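You operate a simulated robot arm through the tools that you are given. There is no shell and no other tool. Be economical: measure what you need, move in short steps, check, and stop when the job is done.

You are at the controls of a simulated two-armed robot. One attempt, no reset.

TASK
Open pinned, locked-off machine twenty's guard, wax-dot the carrier's two frosted discs, crayon back in its cup, guard shut. A coat counts when it lies all over at full strength: go over it till it gets no stronger.

The check looks at the end state, three seconds after you hand in, the way a careful person would. Anything else that was tipped, shoved, dropped, spilled or broken makes it a failure.

THE ROBOT
Two 7-joint arms with two-finger parallel grippers on one trunk, on a base that drives. Base frame: it is fixed to the floor where the robot stands at the start and does not move with it; the origin is under the middle of the robot, x ahead of it, y to its left, z up. Lengths are in mm, angles in degrees, forces in N, time in s.
The left shoulder is at the start at [50, 165, 1255], the right one opposite. Places, roughly: inside of the grey cup [-800, 200, 800]; machine twenty guard [600, 100, 1200]. Payload 3.91 kg a hand.
The TCP of each hand is the grasp point between the finger pads, 30 mm short of the fingertips. In the tool frame z runs along the fingers and y along their closing line. The gripper opens to 110 mm. The fingers are 20 mm wide and 10 mm thick; the gripper's body (48 by 112 mm) begins 55 mm behind the TCP.
Orientation is told as [roll, pitch, yaw] about the base's x, y, z axes, in that order, counted from this pose: with the fingers straight down and closing along the base's y, the tool's x points along the base's -x, its y along +y and its z along -z.

THE INTERFACE
- The arms move only by the tool apply_moves. It takes "left_commands", "right_commands" or both (then of equal length, played together; a hand with none holds still); each is a list of rows, each a list of 3 entries, a list of its own where there are three numbers: the shift along the tool's x, y, z in m, then the turn, a rotation vector about the tool's x, y, z in degrees, then the closure, from 0 (fully open) to 1 (shut). In form: [[[x, y, z], [rx, ry, rz], grip], ...]. A call has 1 to 12 rows; each row is the pose to reach, as a shift and turn from the pose commanded when the call began, along the tool's axes at that moment. Rows are played at 5 a second. More than 50 mm and 8.6 degrees between two rows, or a gripper value outside its range, and nothing of the call is played. A pose out of reach is approached as far as the arm can. The call stops where the force on the tool passes 50 N (or 10 N more than at its start, if that is more) or the arm is blocked; 0.2 s more then pass. Each finger travels about 45 mm/s and halts on what it meets, pressing with about 30 N; the grip force reading is that of the motor and also rises with nothing between the fingers. The clock runs only during rows and for 0.2 s after the last one: add rows that repeat a pose to give the fingers time. It gives the time, the measured TCP pose, the force on the tool (base axes), the opening and the grip force at its end, in the units of the frame above (readings bear some noise), with the torque about the TCP (base axes, N m) and any sound that the robot's microphone picked up, and new pictures: "views" is both (left out), scene, wrist or none (wrist: the cameras of the hands that moved).
- Cameras (640 x 400 px; columns grow to the right, rows downward): "scene" is now at [66.4, 84.9, 1459.5]; the picture's right is [0.92, -0.40, 0.00], its down [-0.09, -0.21, -0.97] and it looks along [0.39, 0.89, -0.22] (base axes); focal length 214 px, centre (320, 200). "left" rides on the left gripper at [72, -17, -103] in its tool frame; the picture's right is [0.23, 0.97, 0.00], its down [-0.76, 0.18, -0.62] and it looks along [-0.61, 0.14, 0.78] (tool axes); focal length 222 px, centre (320, 200). "right" rides on the right gripper at [72, 17, -103] in its tool frame; the picture's right is [-0.23, 0.97, 0.00], its down [-0.76, -0.18, -0.62] and it looks along [-0.61, -0.14, 0.78] (tool axes); focal length 222 px, centre (320, 200). There is no depth. A picture from a camera that has moved, and an enlarged one, comes with that camera's place and axes in the base frame and with its lens.
- slide_trunk(by): slides the trunk up (or, below 0, down) by that many mm; the arms and the scene camera ride with it, the base frame stays. It gives what a move gives, with no picture.
- steer(legs): drives the robot by 1 to 6 legs, each [ahead, left, turn to the left] in mm, mm and degrees, along the robot's own axes; the way and the turn of a leg run together, so that a leg with both is an arc; at most 1500 mm and 180 degrees a leg. The arms and the cameras ride along, it lands a little off, and it stops where it bumps. It gives what a move gives, and a new picture of the scene camera.
- pan_tilt(pan, tilt): turns the head with the scene camera to pan (to the left, within 80 degrees either way) and tilt (down, from -29 to 69), counted from straight ahead of the robot. It gives what a move gives, and a new picture of the scene camera.
- zoom(camera, box): a new picture of the part [left, top, right, bottom] of that camera's present view, enlarged. It takes no simulated time.
- hand_in(): hands the job in; it is judged then, once.

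Go step by step. Nothing tells you exact positions but the pictures and the camera data: compare them with the known pose of the tool, close in by small moves and look again before you grip or let go. The budget is 120 turns and 260 pictures, counting those below and the enlarged ones. Unless the task says otherwise, let go and move clear before handing in, and close with one line.

The tools are called after "Request:" as a command line: name --argument value ..., lists and objects as JSON in quotes. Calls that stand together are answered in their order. apply_moves: Moves the arms, as the interface text tells. Its arguments: {"type":"object","properties":{"left_commands":{"type":"array","items":{"type":"array"}},"right_commands":{"type":"array","items":{"type":"array"}},"views":{"type":"string","enum":["both","scene","wrist","none"]}},"required":[]} The other tools are called the same way: slide_trunk (by) slides the trunk up or down; steer (legs) drives the base; pan_tilt (pan, tilt) turns the head that bears the scene camera; zoom (camera, box) takes an enlarged picture of a part of a camera's view; hand_in () hands the job in.

At the start:

```text
t: 0.0
left_ee_pos: [315.3, 155.9, 1491.2]
left_tcp_rot: [-0.1, -0.1, 0.0]
left_wrist_force: [0.1, -0.1, -0.4]
left_wrist_torque: [-0.02, 0.02, 0.01]
left_finger_gap: 110.0
left_grip_force: 0.1
right_ee_pos: [313.5, -161.4, 1467.7]
right_tcp_rot: [-0.1, -0.1, 0.0]
right_wrist_force: [0.8, 0.7, 0.7]
right_wrist_torque: [-0.02, 0.01, 0.01]
right_finger_gap: 109.7
right_grip_force: 0.0
trunk travel left (down, up): [-475.0, 28.0]
robot x, y, heading: [-0.6, -1.7, -0.0]
head pan, tilt: [66.3, 13.0]
```

scene: 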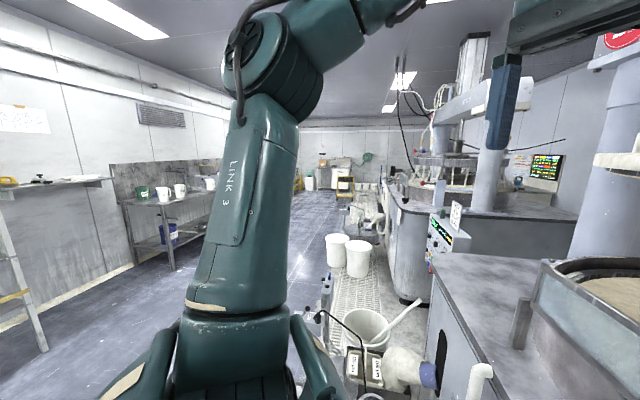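
right: 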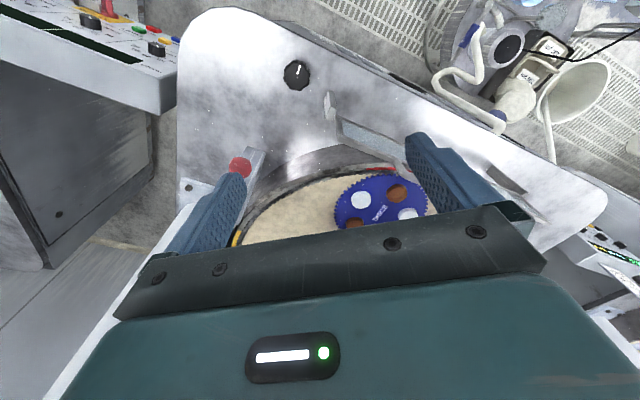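
left: 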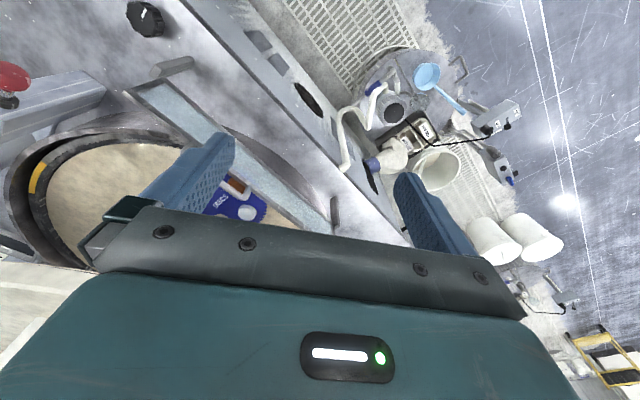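

I see a workshop: a lapping machine with a carrier (blue, with holes) ahead, and a bench with cups on the far left. I will first look straight ahead, then around, before I move anything.

Request:
pan_tilt --pan 0 --tilt 30

Request:
pan_tilt --pan -60 --tilt 20

Request:
pan_tilt --pan 30 --tilt 15

```text
t: 1.4
left_ee_pos: [315.3, 155.8, 1489.8]
left_tcp_rot: [0.0, 0.0, 0.0]
left_wrist_force: [0.0, 0.2, -0.8]
left_wrist_torque: [0.02, 0.04, 0.06]
left_finger_gap: 110.0
left_grip_force: 0.0
right_ee_pos: [313.1, -162.1, 1468.6]
right_tcp_rot: [0.0, 0.0, 0.0]
right_wrist_force: [0.0, 0.1, 0.6]
right_wrist_torque: [0.02, -0.01, 0.03]
right_finger_gap: 110.0
right_grip_force: 0.1
trunk travel left (down, up): [-475.0, 28.0]
robot x, y, heading: [-0.3, 0.3, -0.1]
head pan, tilt: [0.0, 30.0]
camera scene: at [119.3, -0.4, 1432.1], right [0.0, -1.0, 0.0], down [-0.5, 0.0, -0.87], along [0.87, 0.0, -0.5], focal length 214 px, centre (320, 200)
```

scene: 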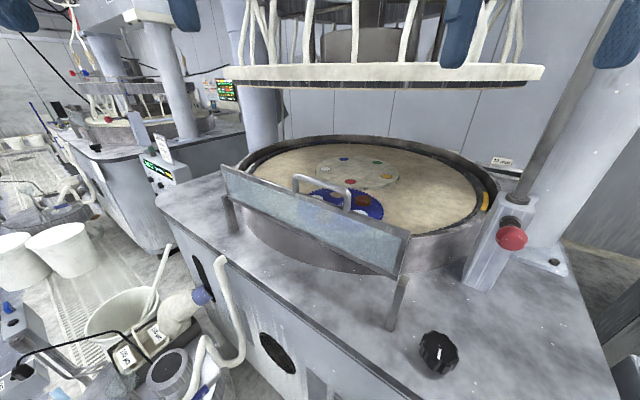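

```text
t: 2.7
left_ee_pos: [316.9, 154.9, 1490.5]
left_tcp_rot: [0.1, 0.1, 0.0]
left_wrist_force: [-0.5, -0.1, 0.0]
left_wrist_torque: [0.01, 0.01, 0.01]
left_finger_gap: 110.1
left_grip_force: 0.1
right_ee_pos: [313.9, -160.6, 1468.6]
right_tcp_rot: [0.1, 0.0, 0.0]
right_wrist_force: [1.0, -0.7, 0.7]
right_wrist_torque: [-0.03, -0.01, 0.04]
right_finger_gap: 110.2
right_grip_force: 0.1
trunk travel left (down, up): [-475.0, 28.0]
robot x, y, heading: [-1.6, 1.3, 0.1]
head pan, tilt: [-60.0, 20.0]
camera scene: at [75.5, -81.1, 1448.1], right [-0.87, -0.5, 0.0], down [-0.17, 0.3, -0.94], along [0.47, -0.81, -0.34], focal length 214 px, centre (320, 200)
```

scene: 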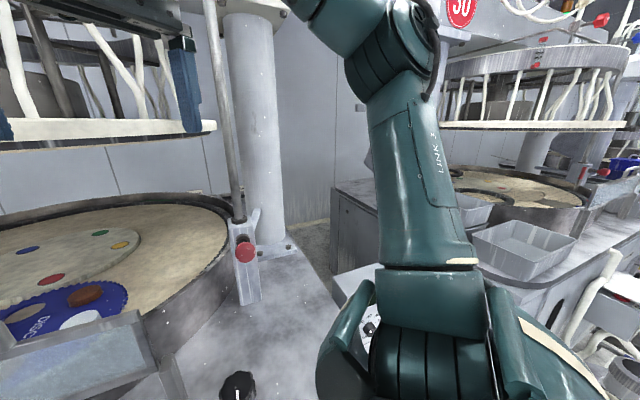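

```text
t: 4.3
left_ee_pos: [315.5, 155.8, 1491.4]
left_tcp_rot: [0.1, 0.0, 0.0]
left_wrist_force: [0.0, 0.0, 0.3]
left_wrist_torque: [0.02, 0.03, 0.0]
left_finger_gap: 109.8
left_grip_force: 0.2
right_ee_pos: [313.9, -160.2, 1468.2]
right_tcp_rot: [0.0, 0.0, 0.0]
right_wrist_force: [0.3, 0.5, 0.9]
right_wrist_torque: [0.02, -0.03, 0.01]
right_finger_gap: 110.2
right_grip_force: 0.1
trunk travel left (down, up): [-475.0, 28.0]
robot x, y, heading: [-2.0, 0.5, 0.1]
head pan, tilt: [30.0, 15.0]
camera scene: at [109.8, 46.1, 1456.3], right [0.5, -0.87, 0.0], down [-0.22, -0.13, -0.97], along [0.84, 0.48, -0.26], focal length 214 px, centre (320, 200)
```

scene: 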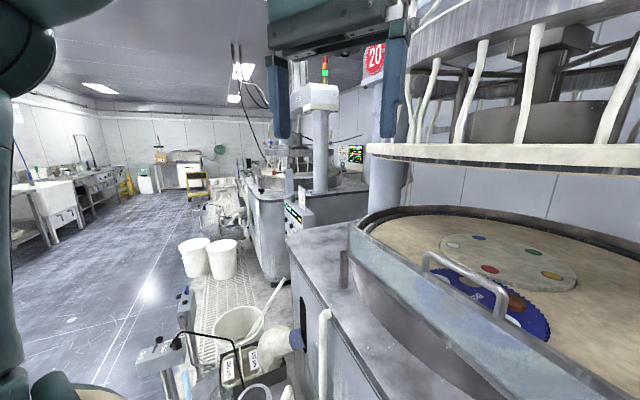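

Machine 20 stands right ahead; the glass-like plate with a handle looks like its guard. I look closer at the guard, the carrier, the knob and the red pin.

Request:
pan_tilt --pan 0 --tilt 35

Request:
zoom --camera "scene" --box '[200, 100, 440, 250]'

Request:
zoom --camera "scene" --box '[360, 100, 600, 250]'

Request:
zoom --camera "scene" --box '[320, 200, 560, 350]'

```text
t: 5.3
left_ee_pos: [316.0, 156.1, 1490.8]
left_tcp_rot: [0.0, 0.0, 0.0]
left_wrist_force: [0.4, 0.6, -0.4]
left_wrist_torque: [0.01, 0.01, -0.02]
left_finger_gap: 110.0
left_grip_force: 0.1
right_ee_pos: [313.1, -161.2, 1468.2]
right_tcp_rot: [-0.1, 0.0, 0.0]
right_wrist_force: [-0.1, 0.0, 0.0]
right_wrist_torque: [-0.04, -0.02, -0.03]
right_finger_gap: 110.1
right_grip_force: 0.1
trunk travel left (down, up): [-475.0, 28.0]
robot x, y, heading: [-1.0, 1.8, -0.0]
head pan, tilt: [0.0, 35.0]
camera scene: at [117.0, -0.4, 1424.3], right [0.0, -1.0, 0.0], down [-0.57, 0.0, -0.82], along [0.82, 0.0, -0.57], focal length 214 px, centre (320, 200)
```

scene: 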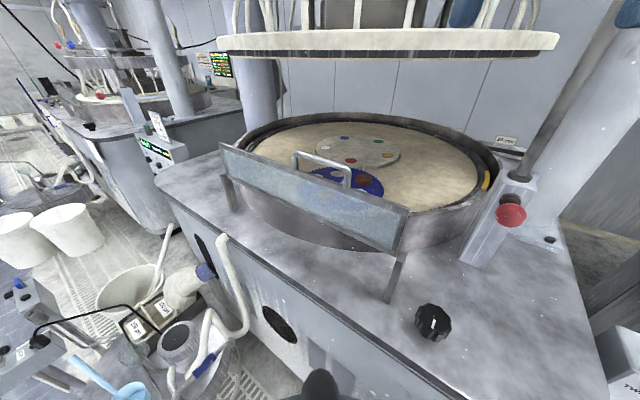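

```text
2.67 times, centred on (320, 175) of scene
camera zoom: at [117.0, -0.4, 1424.3], right [0.0, -1.0, 0.0], down [-0.57, 0.0, -0.82], along [0.82, 0.0, -0.57], focal length 572 px, centre (320, 267)
```

zoom: 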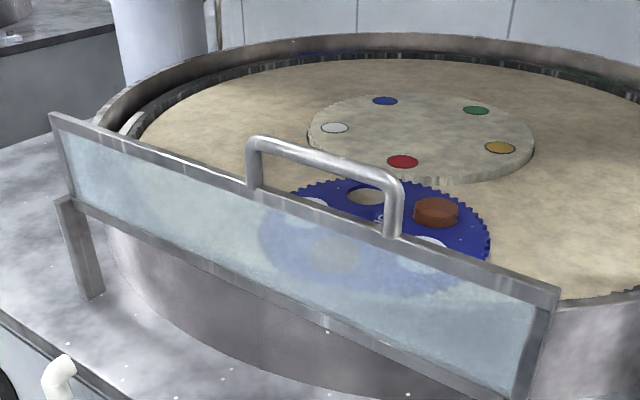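

```text
2.67 times, centred on (480, 175) of scene
camera zoom: at [117.0, -0.4, 1424.3], right [0.0, -1.0, 0.0], down [-0.57, 0.0, -0.82], along [0.82, 0.0, -0.57], focal length 572 px, centre (-107, 267)
```

zoom: 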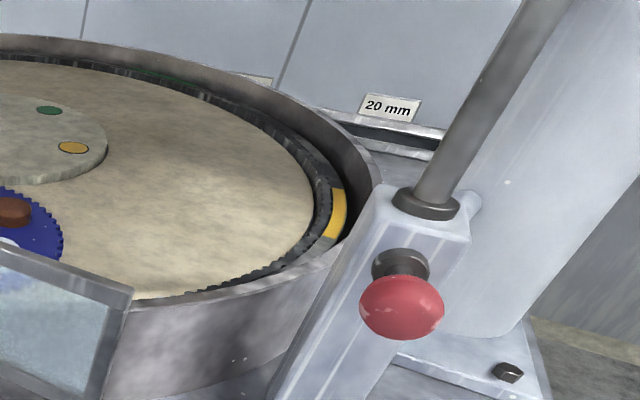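

```text
2.67 times, centred on (440, 275) of scene
camera zoom: at [117.0, -0.4, 1424.3], right [0.0, -1.0, 0.0], down [-0.57, 0.0, -0.82], along [0.82, 0.0, -0.57], focal length 572 px, centre (0, 0)
```

zoom: 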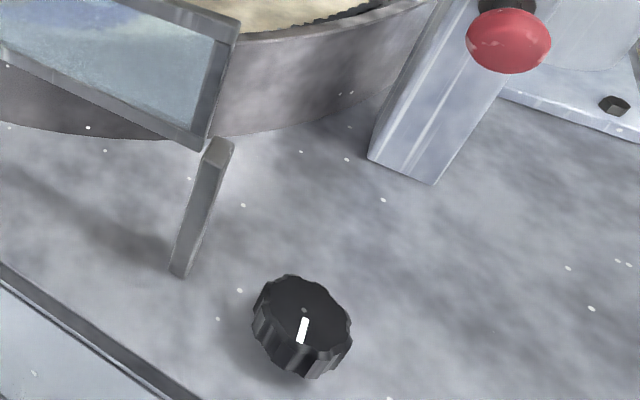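

The guard appears hinged along its lower edge on two posts. Now I look backwards for the grey cup: I back off a little and turn left.

Request:
pan_tilt --pan 80 --tilt 35

Request:
steer --legs '[[-100, 0, 0], [0, 0, 90]]'

```text
t: 6.8
left_ee_pos: [316.4, 155.3, 1490.9]
left_tcp_rot: [-0.1, 0.0, 0.0]
left_wrist_force: [-0.8, -0.1, -0.1]
left_wrist_torque: [0.02, 0.02, -0.01]
left_finger_gap: 110.0
left_grip_force: 0.1
right_ee_pos: [312.9, -161.1, 1467.0]
right_tcp_rot: [0.0, -0.1, 0.0]
right_wrist_force: [-0.9, 0.4, -0.3]
right_wrist_torque: [-0.04, 0.04, -0.01]
right_finger_gap: 110.2
right_grip_force: 0.1
trunk travel left (down, up): [-475.0, 28.0]
robot x, y, heading: [2.7, -0.3, 0.0]
head pan, tilt: [80.0, 35.0]
camera scene: at [44.3, 86.2, 1424.3], right [0.98, -0.17, 0.0], down [-0.1, -0.56, -0.82], along [0.14, 0.81, -0.57], focal length 214 px, centre (320, 200)
```

scene: 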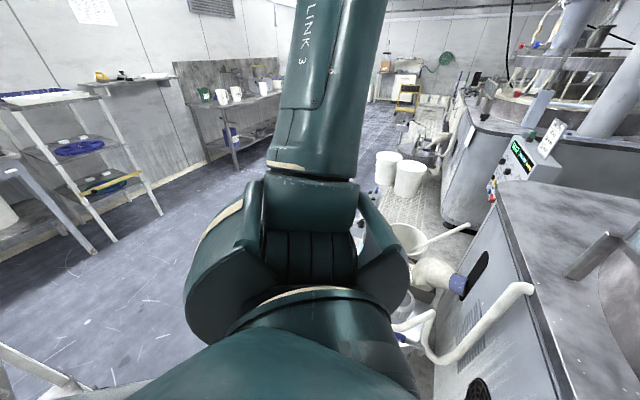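

```text
t: 11.9
left_ee_pos: [-266.8, 309.2, 1491.3]
left_tcp_rot: [-0.1, 0.1, 92.1]
left_wrist_force: [-0.1, 0.9, -1.1]
left_wrist_torque: [0.01, -0.01, 0.02]
left_finger_gap: 110.0
left_grip_force: 0.0
right_ee_pos: [48.2, 319.4, 1468.3]
right_tcp_rot: [0.0, 0.0, 92.0]
right_wrist_force: [0.4, -0.2, -1.5]
right_wrist_torque: [0.0, -0.03, 0.04]
right_finger_gap: 110.1
right_grip_force: 0.1
trunk travel left (down, up): [-475.0, 28.0]
robot x, y, heading: [-98.6, -1.3, 91.9]
head pan, tilt: [80.0, 35.0]
camera scene: at [-188.6, 40.8, 1424.3], right [0.14, 0.99, 0.0], down [0.57, -0.08, -0.82], along [-0.81, 0.11, -0.57], focal length 214 px, centre (320, 200)
```

scene: 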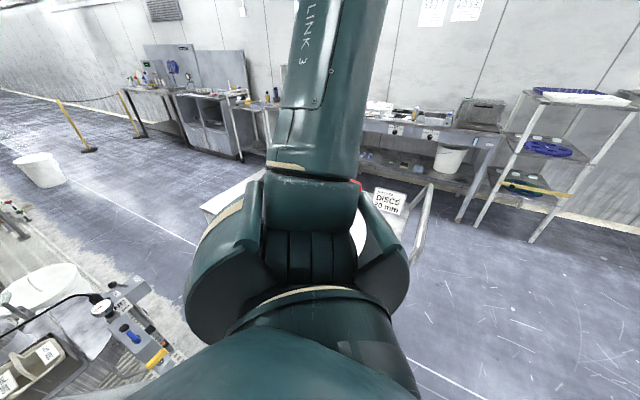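

There is a trolley behind, hidden by the left arm, with a sign "DISCS 20 mm". I turn further and look down at it.

Request:
steer --legs '[[0, 0, 60]]'

Request:
pan_tilt --pan 20 --tilt 45

```text
t: 14.9
left_ee_pos: [-452.4, 10.1, 1491.0]
left_tcp_rot: [0.1, 0.0, 152.2]
left_wrist_force: [0.2, -0.4, 1.2]
left_wrist_torque: [-0.03, 0.02, -0.01]
left_finger_gap: 110.0
left_grip_force: 0.1
right_ee_pos: [-302.8, 289.6, 1468.4]
right_tcp_rot: [0.0, 0.0, 152.1]
right_wrist_force: [0.5, 0.0, -0.3]
right_wrist_torque: [0.02, -0.01, 0.0]
right_finger_gap: 110.2
right_grip_force: 0.0
trunk travel left (down, up): [-475.0, 28.0]
robot x, y, heading: [-97.4, -1.1, 152.3]
head pan, tilt: [80.0, 35.0]
camera scene: at [-180.2, -56.4, 1424.3], right [-0.79, 0.61, 0.0], down [0.35, 0.45, -0.82], along [-0.5, -0.65, -0.57], focal length 214 px, centre (320, 200)
```

scene: 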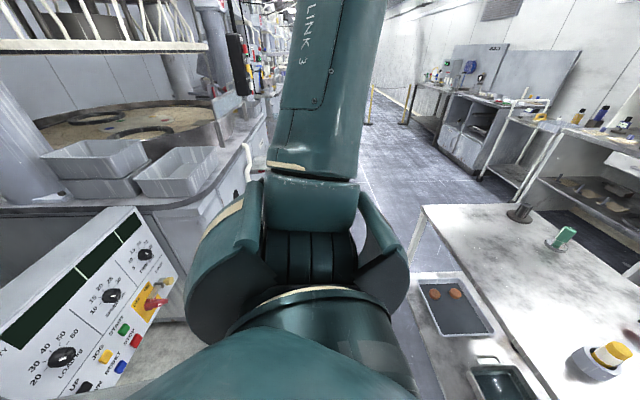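

```text
t: 16.2
left_ee_pos: [-451.5, 9.6, 1490.7]
left_tcp_rot: [0.1, 0.0, 152.3]
left_wrist_force: [0.4, -0.7, -0.5]
left_wrist_torque: [-0.02, 0.04, -0.01]
left_finger_gap: 110.0
left_grip_force: 0.0
right_ee_pos: [-302.2, 288.3, 1467.9]
right_tcp_rot: [0.0, 0.1, 152.0]
right_wrist_force: [-0.4, 0.3, -0.3]
right_wrist_torque: [-0.01, -0.01, -0.01]
right_finger_gap: 109.7
right_grip_force: 0.1
trunk travel left (down, up): [-475.0, 28.0]
robot x, y, heading: [-101.5, -0.8, 152.2]
head pan, tilt: [20.0, 45.0]
camera scene: at [-206.7, 24.2, 1409.4], right [0.14, 0.99, 0.0], down [0.7, -0.1, -0.71], along [-0.7, 0.1, -0.71], focal length 214 px, centre (320, 200)
```

scene: 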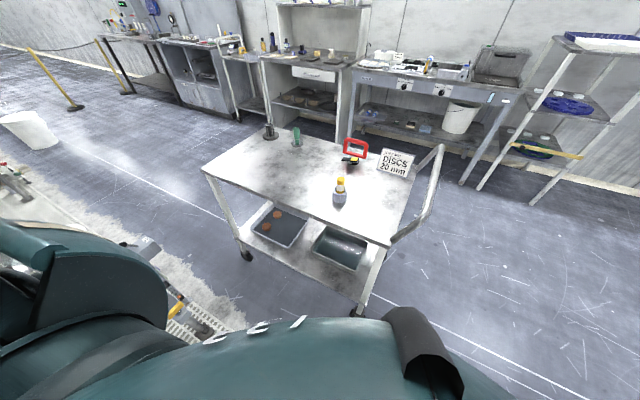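

Request:
zoom --camera "scene" --box '[240, 110, 400, 210]'

Request:
zoom --camera "scene" --box '[330, 130, 426, 190]'

```text
4.00 times, centred on (320, 160) of scene
camera zoom: at [-206.7, 24.2, 1409.4], right [0.14, 0.99, 0.0], down [0.7, -0.1, -0.71], along [-0.7, 0.1, -0.71], focal length 858 px, centre (320, 360)
```

zoom: 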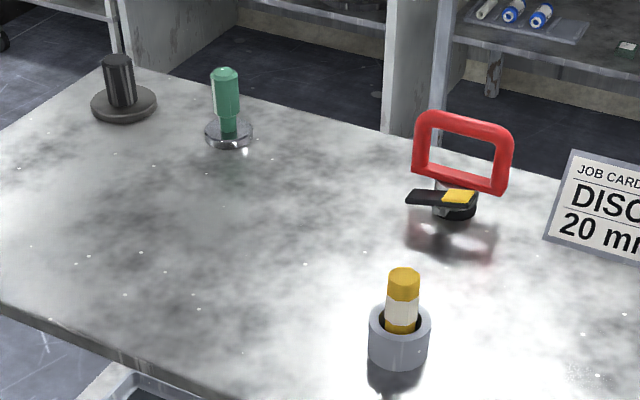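

```text
6.67 times, centred on (378, 160) of scene
camera zoom: at [-206.7, 24.2, 1409.4], right [0.14, 0.99, 0.0], down [0.7, -0.1, -0.71], along [-0.7, 0.1, -0.71], focal length 1430 px, centre (-67, 467)
```

zoom: 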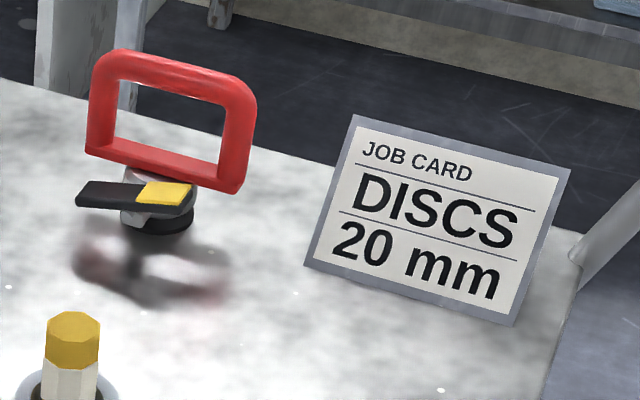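

The crayon (yellow, paper-wrapped) stands in the grey cup on the trolley near [-800, 190, 845]. I drive so that the right hand can reach it.

Request:
steer --legs '[[230, 320, 0], [0, 0, -7]]'

Request:
pan_tilt --pan -15 --tilt 50

```text
t: 19.3
left_ee_pos: [-769.7, -78.1, 1490.6]
left_tcp_rot: [0.0, 0.0, 145.6]
left_wrist_force: [-0.3, 0.0, 0.0]
left_wrist_torque: [-0.01, -0.01, -0.02]
left_finger_gap: 109.7
left_grip_force: 0.1
right_ee_pos: [-589.4, 181.4, 1467.3]
right_tcp_rot: [0.1, 0.1, 145.6]
right_wrist_force: [0.0, 0.0, 0.8]
right_wrist_torque: [-0.03, -0.01, -0.03]
right_finger_gap: 109.9
right_grip_force: 0.1
trunk travel left (down, up): [-475.0, 28.0]
robot x, y, heading: [-422.4, -127.7, 145.9]
head pan, tilt: [20.0, 45.0]
camera scene: at [-524.3, -91.4, 1409.4], right [0.25, 0.97, 0.0], down [0.69, -0.18, -0.71], along [-0.68, 0.18, -0.71], focal length 214 px, centre (320, 200)
```

scene: 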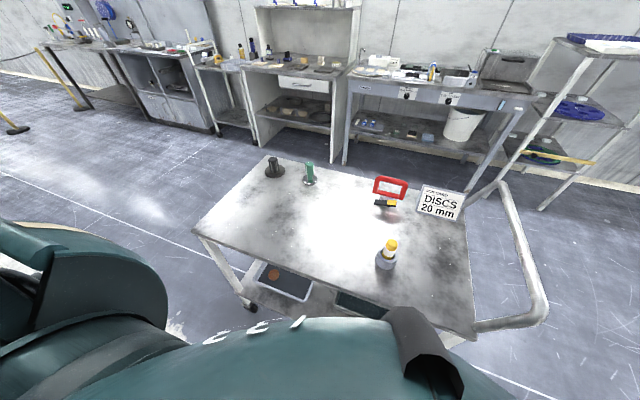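

```text
t: 20.3
left_ee_pos: [-769.6, -77.6, 1491.2]
left_tcp_rot: [0.0, 0.0, 145.7]
left_wrist_force: [-0.3, 0.0, 0.0]
left_wrist_torque: [-0.06, 0.01, 0.01]
left_finger_gap: 110.4
left_grip_force: 0.1
right_ee_pos: [-589.9, 181.9, 1468.5]
right_tcp_rot: [0.0, 0.0, 145.7]
right_wrist_force: [-0.4, 0.2, -0.7]
right_wrist_torque: [0.01, -0.02, 0.0]
right_finger_gap: 110.0
right_grip_force: 0.0
trunk travel left (down, up): [-475.0, 28.0]
robot x, y, heading: [-421.2, -130.2, 145.5]
head pan, tilt: [-15.0, 50.0]
camera scene: at [-495.6, -53.4, 1402.5], right [0.76, 0.65, 0.0], down [0.5, -0.58, -0.64], along [-0.42, 0.49, -0.77], focal length 214 px, centre (320, 200)
```

scene: 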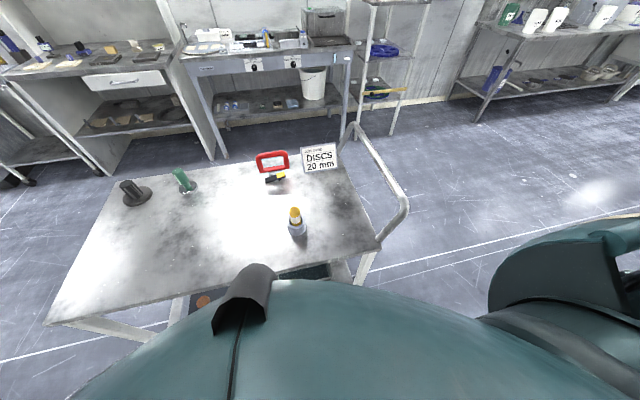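

Triangulating gives the cup at about [-774, 174], table 826, rim ~870, crayon top ~930. I bring the right hand to hover above it.

Request:
apply_moves --right_commands '[[[-0.0147, 0.011, 0.0408], [0, 0, 0], 0], [[-0.0294, 0.022, 0.0816], [0, 0, 0], 0], [[-0.0441, 0.033, 0.1224], [0, 0, 0], 0], [[-0.0588, 0.044, 0.1632], [0, 0, 0], 0], [[-0.0735, 0.055, 0.204], [0, 0, 0], 0], [[-0.0882, 0.066, 0.2448], [0, 0, 0], 0], [[-0.1029, 0.077, 0.2856], [0, 0, 0], 0.1], [[-0.1176, 0.088, 0.3264], [0, 0, 0], 0.2], [[-0.1323, 0.099, 0.3672], [0, 0, 0], 0.3], [[-0.147, 0.11, 0.408], [0, 0, 0], 0.3]]'

```text
t: 22.5
left_ee_pos: [-770.9, -77.3, 1490.7]
left_tcp_rot: [-0.1, 0.0, 145.6]
left_wrist_force: [0.3, 0.4, 0.2]
left_wrist_torque: [0.0, -0.01, -0.03]
left_finger_gap: 110.1
left_grip_force: 0.0
right_ee_pos: [-771.9, 173.7, 1059.0]
right_tcp_rot: [-0.1, 0.0, 145.6]
right_wrist_force: [-0.1, 0.3, 0.1]
right_wrist_torque: [0.0, 0.0, 0.0]
right_finger_gap: 76.8
right_grip_force: 0.0
trunk travel left (down, up): [-475.0, 28.0]
robot x, y, heading: [-421.1, -127.4, 145.6]
head pan, tilt: [-15.0, 50.0]
camera scene: at [-496.2, -53.4, 1402.5], right [0.76, 0.65, 0.0], down [0.5, -0.58, -0.64], along [-0.42, 0.49, -0.77], focal length 214 px, centre (320, 200)
camera right: at [-722.2, 118.3, 1162.2], right [-0.74, -0.67, 0.0], down [-0.53, 0.58, 0.62], along [-0.42, 0.46, -0.78], focal length 222 px, centre (320, 200)
```

scene: 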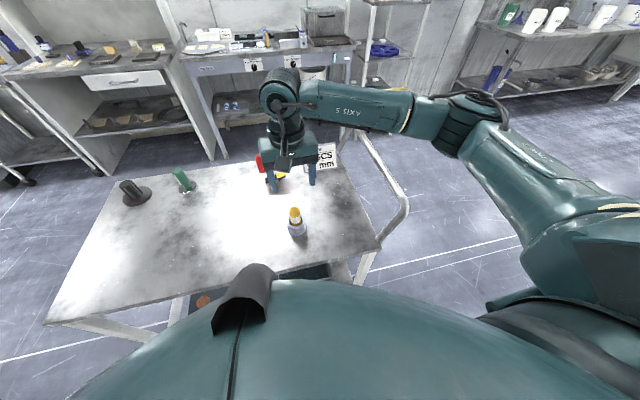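
right: 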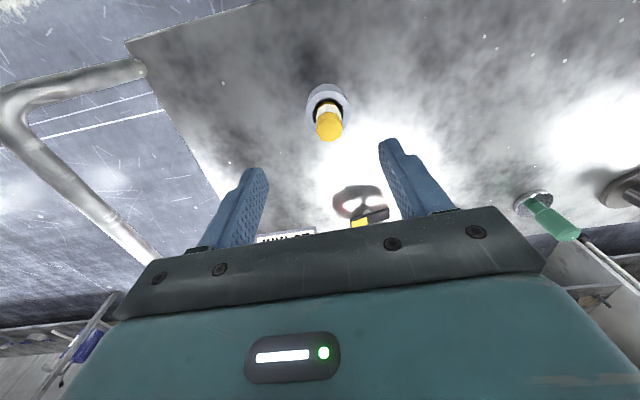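

Request:
zoom --camera "right" --box '[248, 50, 408, 150]'

Request:
zoom --camera "scene" --box '[240, 180, 352, 250]'

```text
4.00 times, centred on (328, 100) of right
camera zoom: at [-722.2, 118.3, 1162.2], right [-0.74, -0.67, 0.0], down [-0.53, 0.58, 0.62], along [-0.42, 0.46, -0.78], focal length 888 px, centre (288, 600)
```

zoom: 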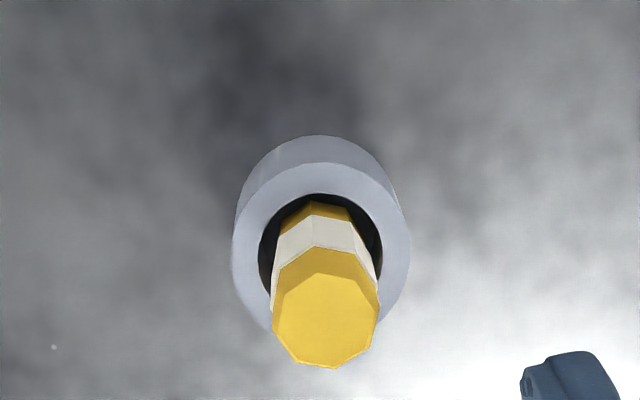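

```text
5.71 times, centred on (296, 215) of scene
camera zoom: at [-496.2, -53.4, 1402.5], right [0.76, 0.65, 0.0], down [0.5, -0.58, -0.64], along [-0.42, 0.49, -0.77], focal length 1226 px, centre (457, 114)
```

zoom: 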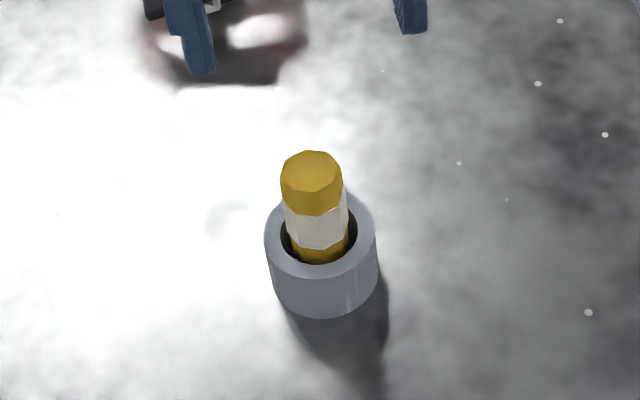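

Better triangulation: cup axis about [-791, 179], rim 864, crayon top 912. I centre over it and come down part of the way.

Request:
apply_moves --right_commands '[[[-0.0188, 0.0062, 0.02], [0, 0, 0], 0.3], [[-0.0188, 0.0062, 0.06], [0, 0, 0], 0.3], [[-0.0188, 0.0062, 0.1], [0, 0, 0], 0.3], [[-0.0188, 0.0062, 0.1], [0, 0, 0], 0.3]]'

Request:
zoom --camera "scene" --box '[240, 150, 400, 250]'

```text
t: 23.5
left_ee_pos: [-768.8, -78.4, 1490.6]
left_tcp_rot: [0.0, 0.0, 145.5]
left_wrist_force: [-0.1, 0.2, 0.9]
left_wrist_torque: [0.04, -0.01, -0.02]
left_finger_gap: 110.1
left_grip_force: 0.0
right_ee_pos: [-792.2, 180.8, 958.8]
right_tcp_rot: [-0.1, 0.0, 145.5]
right_wrist_force: [0.2, 0.0, -0.1]
right_wrist_torque: [0.01, -0.01, 0.02]
right_finger_gap: 76.9
right_grip_force: 0.0
trunk travel left (down, up): [-475.0, 28.0]
robot x, y, heading: [-420.7, -129.5, 145.8]
head pan, tilt: [-15.0, 50.0]
camera scene: at [-495.3, -53.5, 1402.6], right [0.76, 0.65, 0.0], down [0.5, -0.58, -0.64], along [-0.42, 0.49, -0.77], focal length 214 px, centre (320, 200)
camera right: at [-741.4, 125.2, 1063.1], right [-0.74, -0.68, 0.0], down [-0.53, 0.58, 0.62], along [-0.42, 0.46, -0.78], focal length 222 px, centre (320, 200)
```

scene: 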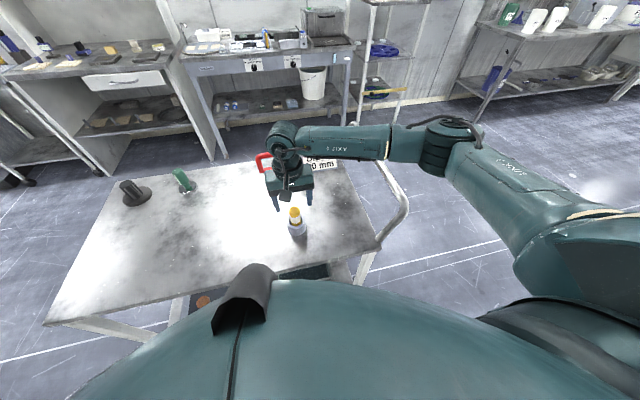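
right: 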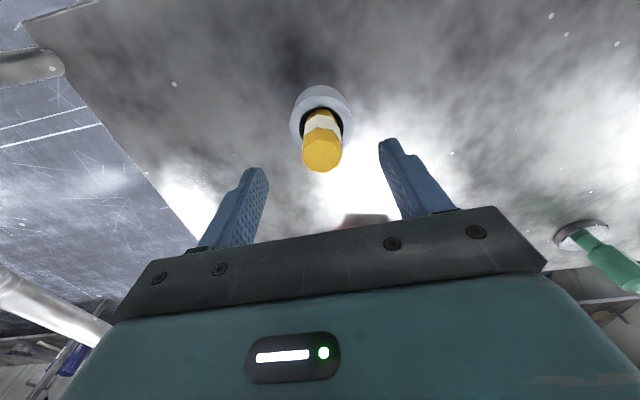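

```text
4.00 times, centred on (320, 200) of scene
camera zoom: at [-495.3, -53.5, 1402.6], right [0.76, 0.65, 0.0], down [0.5, -0.58, -0.64], along [-0.42, 0.49, -0.77], focal length 858 px, centre (320, 200)
```

zoom: 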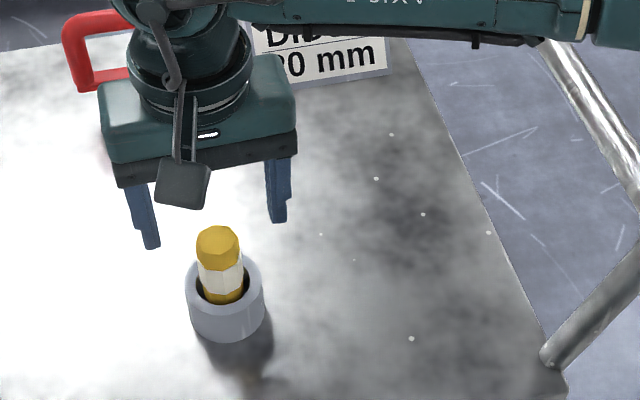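

Request:
apply_moves --right_commands '[[[-0.0015, 0.001, 0.03], [0, 0, 0], 0.3], [[-0.0015, 0.001, 0.055], [0, 0, 0], 0.3], [[-0.0015, 0.001, 0.055], [0, 0, 0], 0.3]]'

Request:
zoom --camera "scene" --box '[240, 170, 352, 240]'

```text
t: 24.3
left_ee_pos: [-768.8, -77.2, 1491.2]
left_tcp_rot: [-0.1, 0.0, 145.6]
left_wrist_force: [-0.4, 0.0, 0.0]
left_wrist_torque: [0.02, 0.03, 0.0]
left_finger_gap: 110.0
left_grip_force: 0.1
right_ee_pos: [-795.3, 179.1, 904.1]
right_tcp_rot: [0.0, 0.0, 145.6]
right_wrist_force: [0.1, -0.5, 0.0]
right_wrist_torque: [0.0, -0.01, -0.03]
right_finger_gap: 77.1
right_grip_force: 0.0
trunk travel left (down, up): [-475.0, 28.0]
robot x, y, heading: [-419.4, -125.0, 145.6]
head pan, tilt: [-15.0, 50.0]
camera scene: at [-495.5, -53.5, 1402.5], right [0.76, 0.65, 0.0], down [0.5, -0.58, -0.64], along [-0.42, 0.49, -0.77], focal length 214 px, centre (320, 200)
camera right: at [-744.3, 123.3, 1007.6], right [-0.74, -0.68, 0.0], down [-0.53, 0.58, 0.62], along [-0.42, 0.46, -0.78], focal length 222 px, centre (320, 200)
```

scene: 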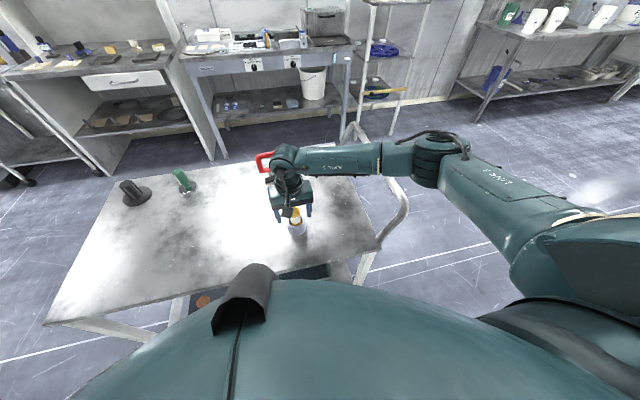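
right: 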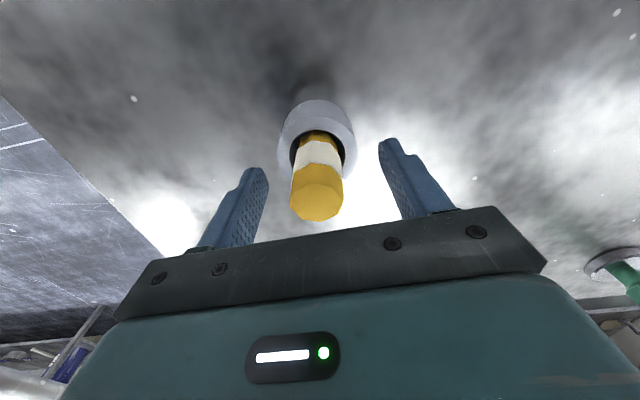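

```text
5.71 times, centred on (296, 205) of scene
camera zoom: at [-495.5, -53.5, 1402.5], right [0.76, 0.65, 0.0], down [0.5, -0.58, -0.64], along [-0.42, 0.49, -0.77], focal length 1226 px, centre (457, 171)
```

zoom: 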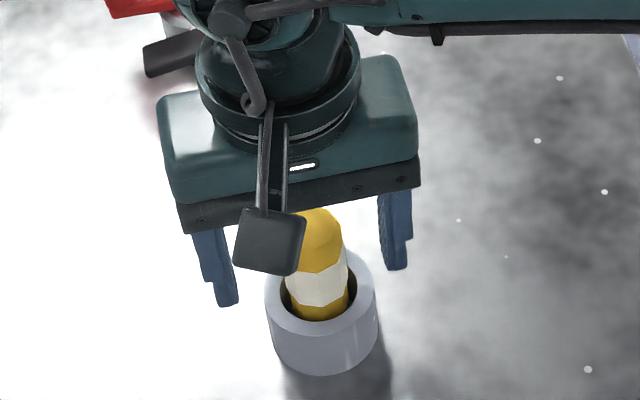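

Request:
apply_moves --right_commands '[[[0, -0.002, 0.002], [0, 0, 0], 0.6], [[0, -0.002, 0.002], [0, 0, 0], 1], [[0, -0.002, 0.002], [0, 0, 0], 1], [[0, -0.002, 0.002], [0, 0, 0], 1], [[0, -0.002, 0.002], [0, 0, 0], 1], [[0, -0.002, 0.002], [0, 0, 0], 1]]' --views "wrist"

```text
t: 25.7
left_ee_pos: [-770.4, -79.2, 1490.9]
left_tcp_rot: [-0.1, 0.0, 145.6]
left_wrist_force: [0.0, -0.3, 0.4]
left_wrist_torque: [0.01, 0.02, -0.01]
left_finger_gap: 110.0
left_grip_force: 0.0
right_ee_pos: [-793.8, 181.1, 903.6]
right_tcp_rot: [0.0, 0.0, 145.6]
right_wrist_force: [0.2, 1.0, 0.1]
right_wrist_torque: [0.03, 0.0, -0.02]
right_finger_gap: 31.8
right_grip_force: 30.3
trunk travel left (down, up): [-475.0, 28.0]
robot x, y, heading: [-423.3, -128.6, 145.6]
head pan, tilt: [-15.0, 50.0]
camera right: at [-742.8, 125.6, 1005.8], right [-0.74, -0.67, 0.0], down [-0.53, 0.58, 0.62], along [-0.42, 0.46, -0.78], focal length 222 px, centre (320, 200)
```

right: 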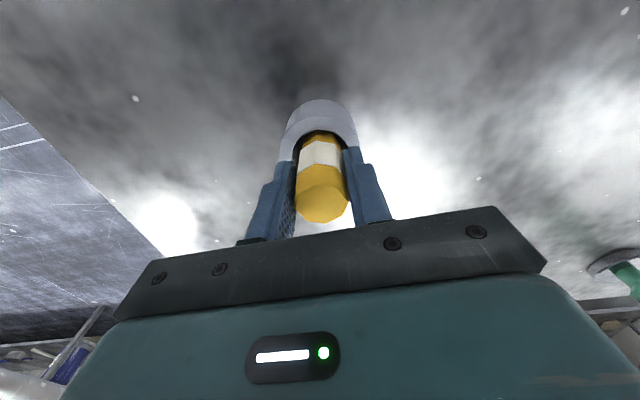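

The crayon is gripped (31.8 mm, 30 N). I lift it straight up.

Request:
apply_moves --right_commands '[[[0, 0, -0.02], [0, 0, 0], 1], [[0, 0, -0.06], [0, 0, 0], 1], [[0, 0, -0.1], [0, 0, 0], 1], [[0, 0, -0.14], [0, 0, 0], 1], [[0, 0, -0.18], [0, 0, 0], 1]]'

Request:
zoom --camera "scene" --box '[240, 130, 400, 230]'

```text
t: 26.9
left_ee_pos: [-769.2, -78.8, 1489.7]
left_tcp_rot: [-0.1, -0.1, 145.6]
left_wrist_force: [-0.8, 0.3, 0.1]
left_wrist_torque: [-0.03, 0.0, 0.0]
left_finger_gap: 110.2
left_grip_force: 0.1
right_ee_pos: [-794.0, 180.9, 1083.4]
right_tcp_rot: [-0.1, 0.0, 145.6]
right_wrist_force: [-0.9, -0.1, -1.1]
right_wrist_torque: [0.01, 0.01, 0.0]
right_finger_gap: 31.7
right_grip_force: 29.8
trunk travel left (down, up): [-475.0, 28.0]
robot x, y, heading: [-421.0, -127.0, 145.6]
head pan, tilt: [-15.0, 50.0]
camera scene: at [-495.4, -53.6, 1402.5], right [0.76, 0.65, 0.0], down [0.5, -0.58, -0.64], along [-0.42, 0.49, -0.77], focal length 214 px, centre (320, 200)
camera right: at [-742.9, 125.0, 1187.1], right [-0.74, -0.68, 0.0], down [-0.53, 0.58, 0.62], along [-0.42, 0.46, -0.78], focal length 222 px, centre (320, 200)
```

scene: 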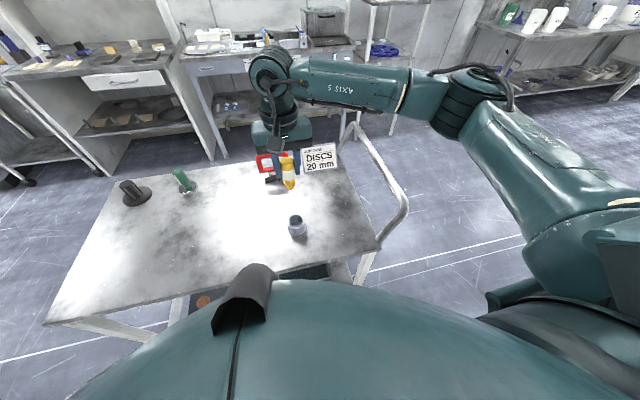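
right: 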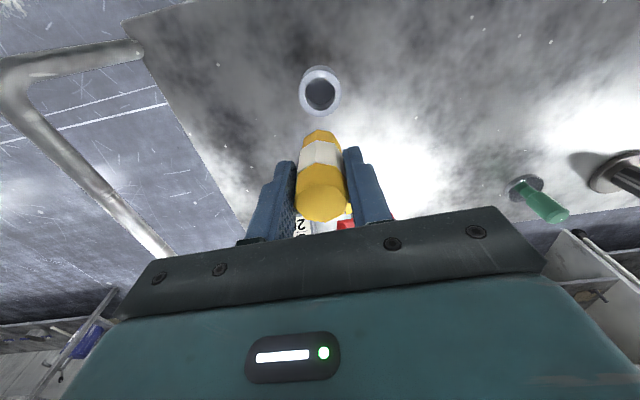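

```text
4.00 times, centred on (320, 180) of scene
camera zoom: at [-495.4, -53.6, 1402.5], right [0.76, 0.65, 0.0], down [0.5, -0.58, -0.64], along [-0.42, 0.49, -0.77], focal length 858 px, centre (320, 280)
```

zoom: 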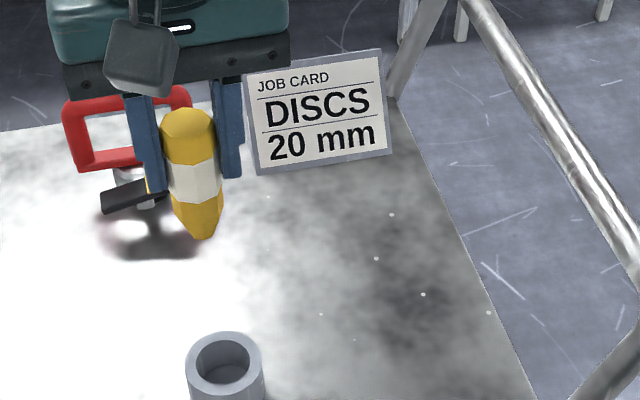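

The crayon's tapered tip points down, about 80 mm below the TCP. I raise and draw the hand in, then drive back to machine twenty.

Request:
apply_moves --right_commands '[[[0, 0, -0.045], [0, 0, 0], 1], [[0, 0, -0.09], [0, 0, 0], 1], [[0.03, 0, -0.125], [0, 0, 0], 1], [[0.06, -0.03, -0.15], [0, 0, 0], 1], [[0.09, -0.06, -0.175], [0, 0, 0], 1], [[0.11, -0.09, -0.205], [0, 0, 0], 1], [[0.11, -0.12, -0.24], [0, 0, 0], 1], [[0.11, -0.14, -0.28], [0, 0, 0], 1]]' --views "none"

Request:
pan_tilt --pan 0 --tilt 35

Request:
steer --legs '[[-193, -286, 0], [0, 0, -174]]'

```text
t: 28.7
left_ee_pos: [-769.0, -78.7, 1491.7]
left_tcp_rot: [-0.1, -0.1, 145.6]
left_wrist_force: [0.5, -1.1, 0.1]
left_wrist_torque: [-0.02, 0.04, 0.0]
left_finger_gap: 110.0
left_grip_force: 0.0
right_ee_pos: [-621.6, 232.8, 1361.4]
right_tcp_rot: [0.1, -0.1, 145.6]
right_wrist_force: [0.7, 0.1, -0.5]
right_wrist_torque: [-0.02, 0.02, -0.04]
right_finger_gap: 31.6
right_grip_force: 30.2
trunk travel left (down, up): [-475.0, 28.0]
robot x, y, heading: [-420.1, -128.9, 145.4]
head pan, tilt: [-15.0, 50.0]
```

```text
t: 29.4
left_ee_pos: [-769.7, -77.5, 1490.0]
left_tcp_rot: [-0.1, 0.0, 145.6]
left_wrist_force: [0.3, 0.2, 0.9]
left_wrist_torque: [-0.01, 0.04, -0.04]
left_finger_gap: 110.1
left_grip_force: 0.1
right_ee_pos: [-622.2, 233.3, 1358.7]
right_tcp_rot: [0.0, 0.0, 145.6]
right_wrist_force: [0.2, -0.8, 0.3]
right_wrist_torque: [0.02, 0.03, -0.02]
right_finger_gap: 31.7
right_grip_force: 30.3
trunk travel left (down, up): [-475.0, 28.0]
robot x, y, heading: [-420.5, -130.3, 145.3]
head pan, tilt: [0.0, 35.0]
camera scene: at [-518.1, -62.0, 1424.2], right [0.57, 0.82, 0.0], down [0.47, -0.32, -0.82], along [-0.68, 0.46, -0.57], focal length 214 px, centre (320, 200)
```

scene: 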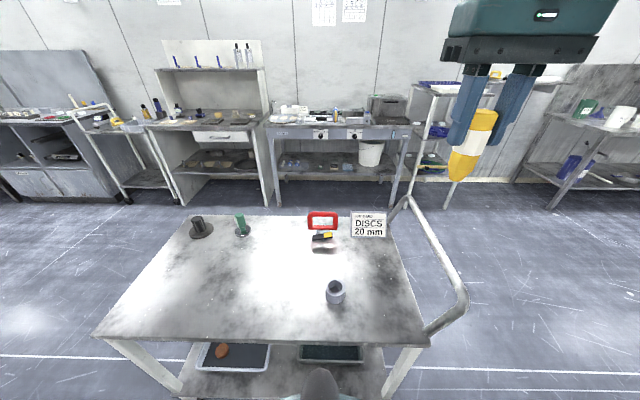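

```text
t: 38.8
left_ee_pos: [252.9, -22.8, 1490.9]
left_tcp_rot: [0.0, 0.0, -29.2]
left_wrist_force: [0.5, -0.3, 0.2]
left_wrist_torque: [-0.01, 0.02, -0.02]
left_finger_gap: 110.0
left_grip_force: 0.0
right_ee_pos: [132.8, -347.0, 1360.3]
right_tcp_rot: [0.0, 0.0, -29.2]
right_wrist_force: [-0.3, -0.4, -0.2]
right_wrist_torque: [-0.02, 0.01, -0.01]
right_finger_gap: 31.6
right_grip_force: 30.3
trunk travel left (down, up): [-475.0, 28.0]
robot x, y, heading: [-103.2, -6.4, -29.0]
head pan, tilt: [0.0, 35.0]
camera scene: at [1.7, -62.7, 1424.3], right [-0.49, -0.87, 0.0], down [-0.5, 0.28, -0.82], along [0.72, -0.4, -0.57], focal length 214 px, centre (320, 200)
```

scene: 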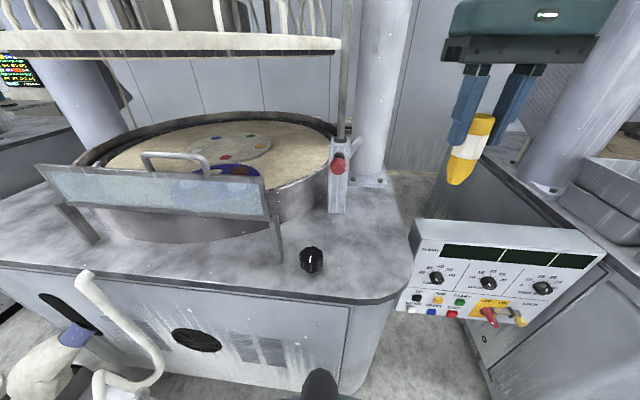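

Machine twenty's guard: bottom edge z≈1082, top ≈1190, handle bar around [586, 0, 1215]; machine deck ≈995. I zoom in on guard, carrier and the control panel.

Request:
zoom --camera "scene" --box '[30, 110, 350, 310]'

Request:
zoom --camera "scene" --box '[120, 120, 280, 220]'

Request:
zoom --camera "scene" --box '[0, 240, 256, 400]'

```text
2.00 times, centred on (190, 210) of scene
camera zoom: at [1.7, -62.7, 1424.3], right [-0.49, -0.87, 0.0], down [-0.5, 0.28, -0.82], along [0.72, -0.4, -0.57], focal length 429 px, centre (580, 180)
```

zoom: 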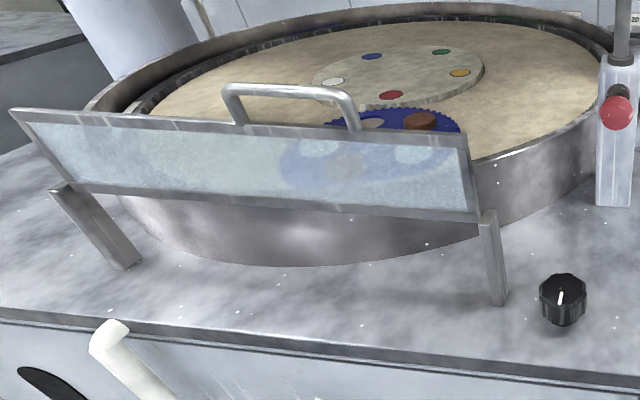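

```text
4.00 times, centred on (200, 170) of scene
camera zoom: at [1.7, -62.7, 1424.3], right [-0.49, -0.87, 0.0], down [-0.5, 0.28, -0.82], along [0.72, -0.4, -0.57], focal length 858 px, centre (800, 320)
```

zoom: 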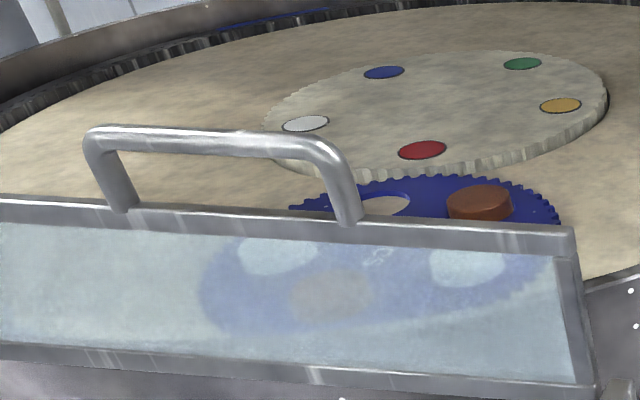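

```text
2.50 times, centred on (128, 320) of scene
camera zoom: at [1.7, -62.7, 1424.3], right [-0.49, -0.87, 0.0], down [-0.5, 0.28, -0.82], along [0.72, -0.4, -0.57], focal length 536 px, centre (800, -100)
```

zoom: 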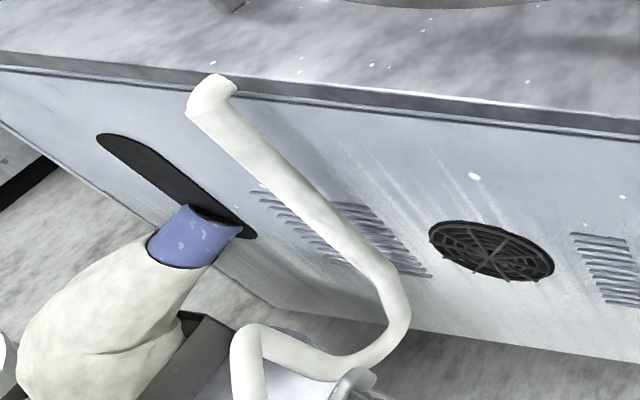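

The carrier holds two frosted (white) discs about [577, -113] and [664, 4] on a plate at z≈1110; a brown plug and empty holes are the others. I drive back to the start place, heading about -12°, and turn the left hand 90° so that it can straddle the handle bar.

Request:
steer --legs '[[87, 55, 0], [0, 0, 17]]'

Request:
apply_moves --left_commands '[[[0, 0, 0], [0, 0, -8], 0], [[0, 0, 0], [0, 0, -16], 0], [[0, 0, 0], [0, 0, -24], 0], [[0, 0, 0], [0, 0, -32], 0.1], [[0, 0, 0], [0, 0, -40], 0.2], [[0, 0, 0], [0, 0, -48], 0.3], [[0, 0, 0], [0, 0, -56], 0.4], [[0, 0, 0], [0, 0, -64], 0.5], [[0, 0, 0], [0, 0, -72], 0.5]]'

```text
t: 41.0
left_ee_pos: [347.3, 83.1, 1490.4]
left_tcp_rot: [-0.2, -0.1, -12.5]
left_wrist_force: [-0.6, 0.3, 0.4]
left_wrist_torque: [0.01, 0.0, 0.01]
left_finger_gap: 110.0
left_grip_force: 0.0
right_ee_pos: [327.9, -261.2, 1360.5]
right_tcp_rot: [0.0, 0.0, -12.4]
right_wrist_force: [0.3, 0.2, -0.7]
right_wrist_torque: [0.01, 0.0, 0.03]
right_finger_gap: 31.3
right_grip_force: 29.9
trunk travel left (down, up): [-475.0, 28.0]
robot x, y, heading: [6.3, -1.0, -12.5]
head pan, tilt: [0.0, 35.0]
camera scene: at [118.9, -26.8, 1424.2], right [-0.22, -0.98, 0.0], down [-0.56, 0.12, -0.82], along [0.8, -0.18, -0.57], focal length 214 px, centre (320, 200)
```

scene: 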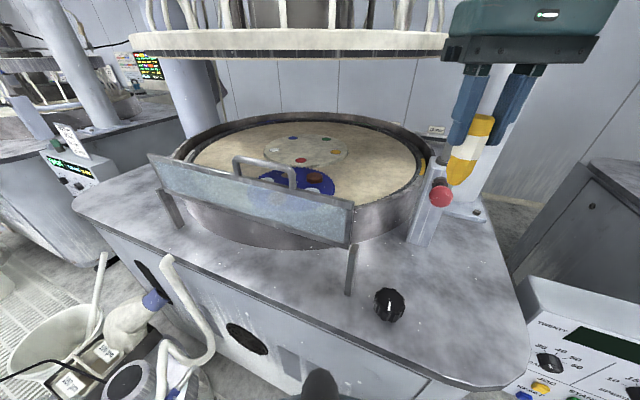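

```text
t: 43.0
left_ee_pos: [346.7, 82.3, 1489.5]
left_tcp_rot: [0.0, 0.2, 59.6]
left_wrist_force: [0.0, 1.0, 0.6]
left_wrist_torque: [-0.03, -0.03, -0.01]
left_finger_gap: 55.0
left_grip_force: 0.0
right_ee_pos: [325.9, -261.0, 1359.8]
right_tcp_rot: [-0.1, 0.0, -12.5]
right_wrist_force: [0.2, -0.8, -0.8]
right_wrist_torque: [-0.02, 0.0, -0.01]
right_finger_gap: 31.5
right_grip_force: 29.6
trunk travel left (down, up): [-475.0, 28.0]
robot x, y, heading: [4.8, 0.3, -12.4]
head pan, tilt: [0.0, 35.0]
camera scene: at [118.8, -27.0, 1424.3], right [-0.22, -0.98, 0.0], down [-0.56, 0.12, -0.82], along [0.8, -0.18, -0.57], focal length 214 px, centre (320, 200)
camera left: at [325.4, 12.5, 1594.2], right [-0.96, 0.29, 0.0], down [0.23, 0.75, 0.62], along [0.18, 0.59, -0.78], focal length 222 px, centre (320, 200)
```

scene: 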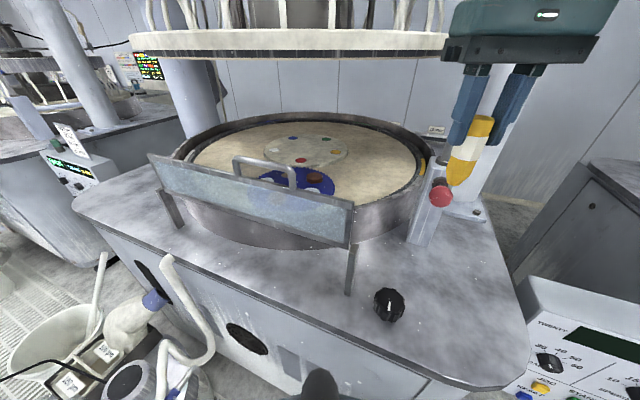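
left: 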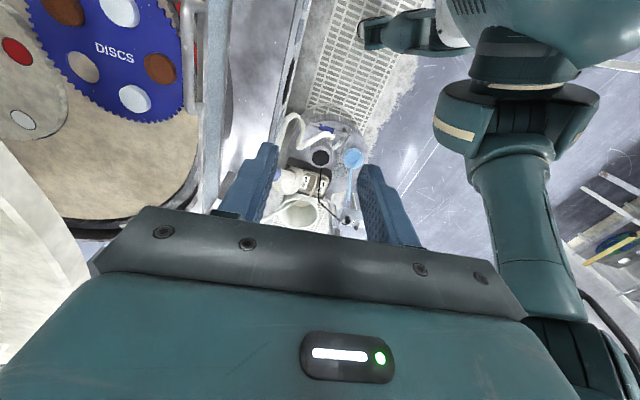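

The left wrist camera gives a good second viewpoint. I zoom both to triangulate handle, hinge and discs accurately.

Request:
zoom --camera "scene" --box '[140, 130, 380, 280]'

Request:
zoom --camera "left" --box '[0, 0, 256, 160]'

```text
2.67 times, centred on (260, 205) of scene
camera zoom: at [118.8, -27.0, 1424.3], right [-0.22, -0.98, 0.0], down [-0.56, 0.12, -0.82], along [0.8, -0.18, -0.57], focal length 572 px, centre (480, 187)
```

zoom: 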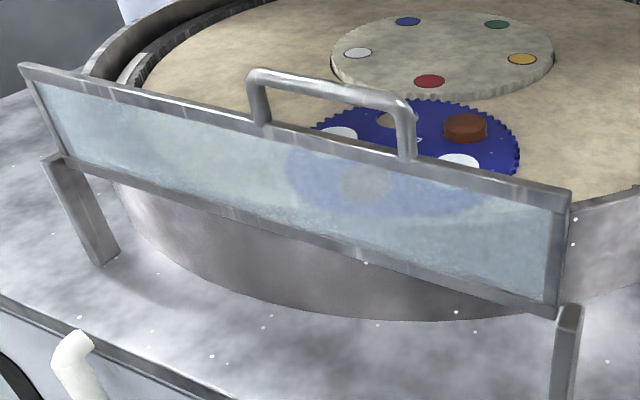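

```text
2.50 times, centred on (128, 80) of left
camera zoom: at [325.4, 12.5, 1594.2], right [-0.96, 0.29, 0.0], down [0.23, 0.75, 0.62], along [0.18, 0.59, -0.78], focal length 555 px, centre (800, 500)
```

zoom: 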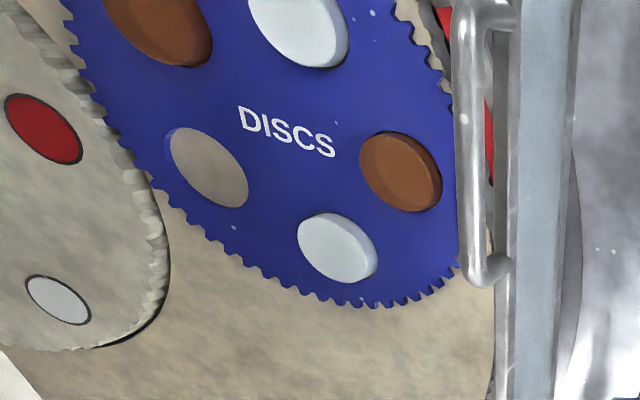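

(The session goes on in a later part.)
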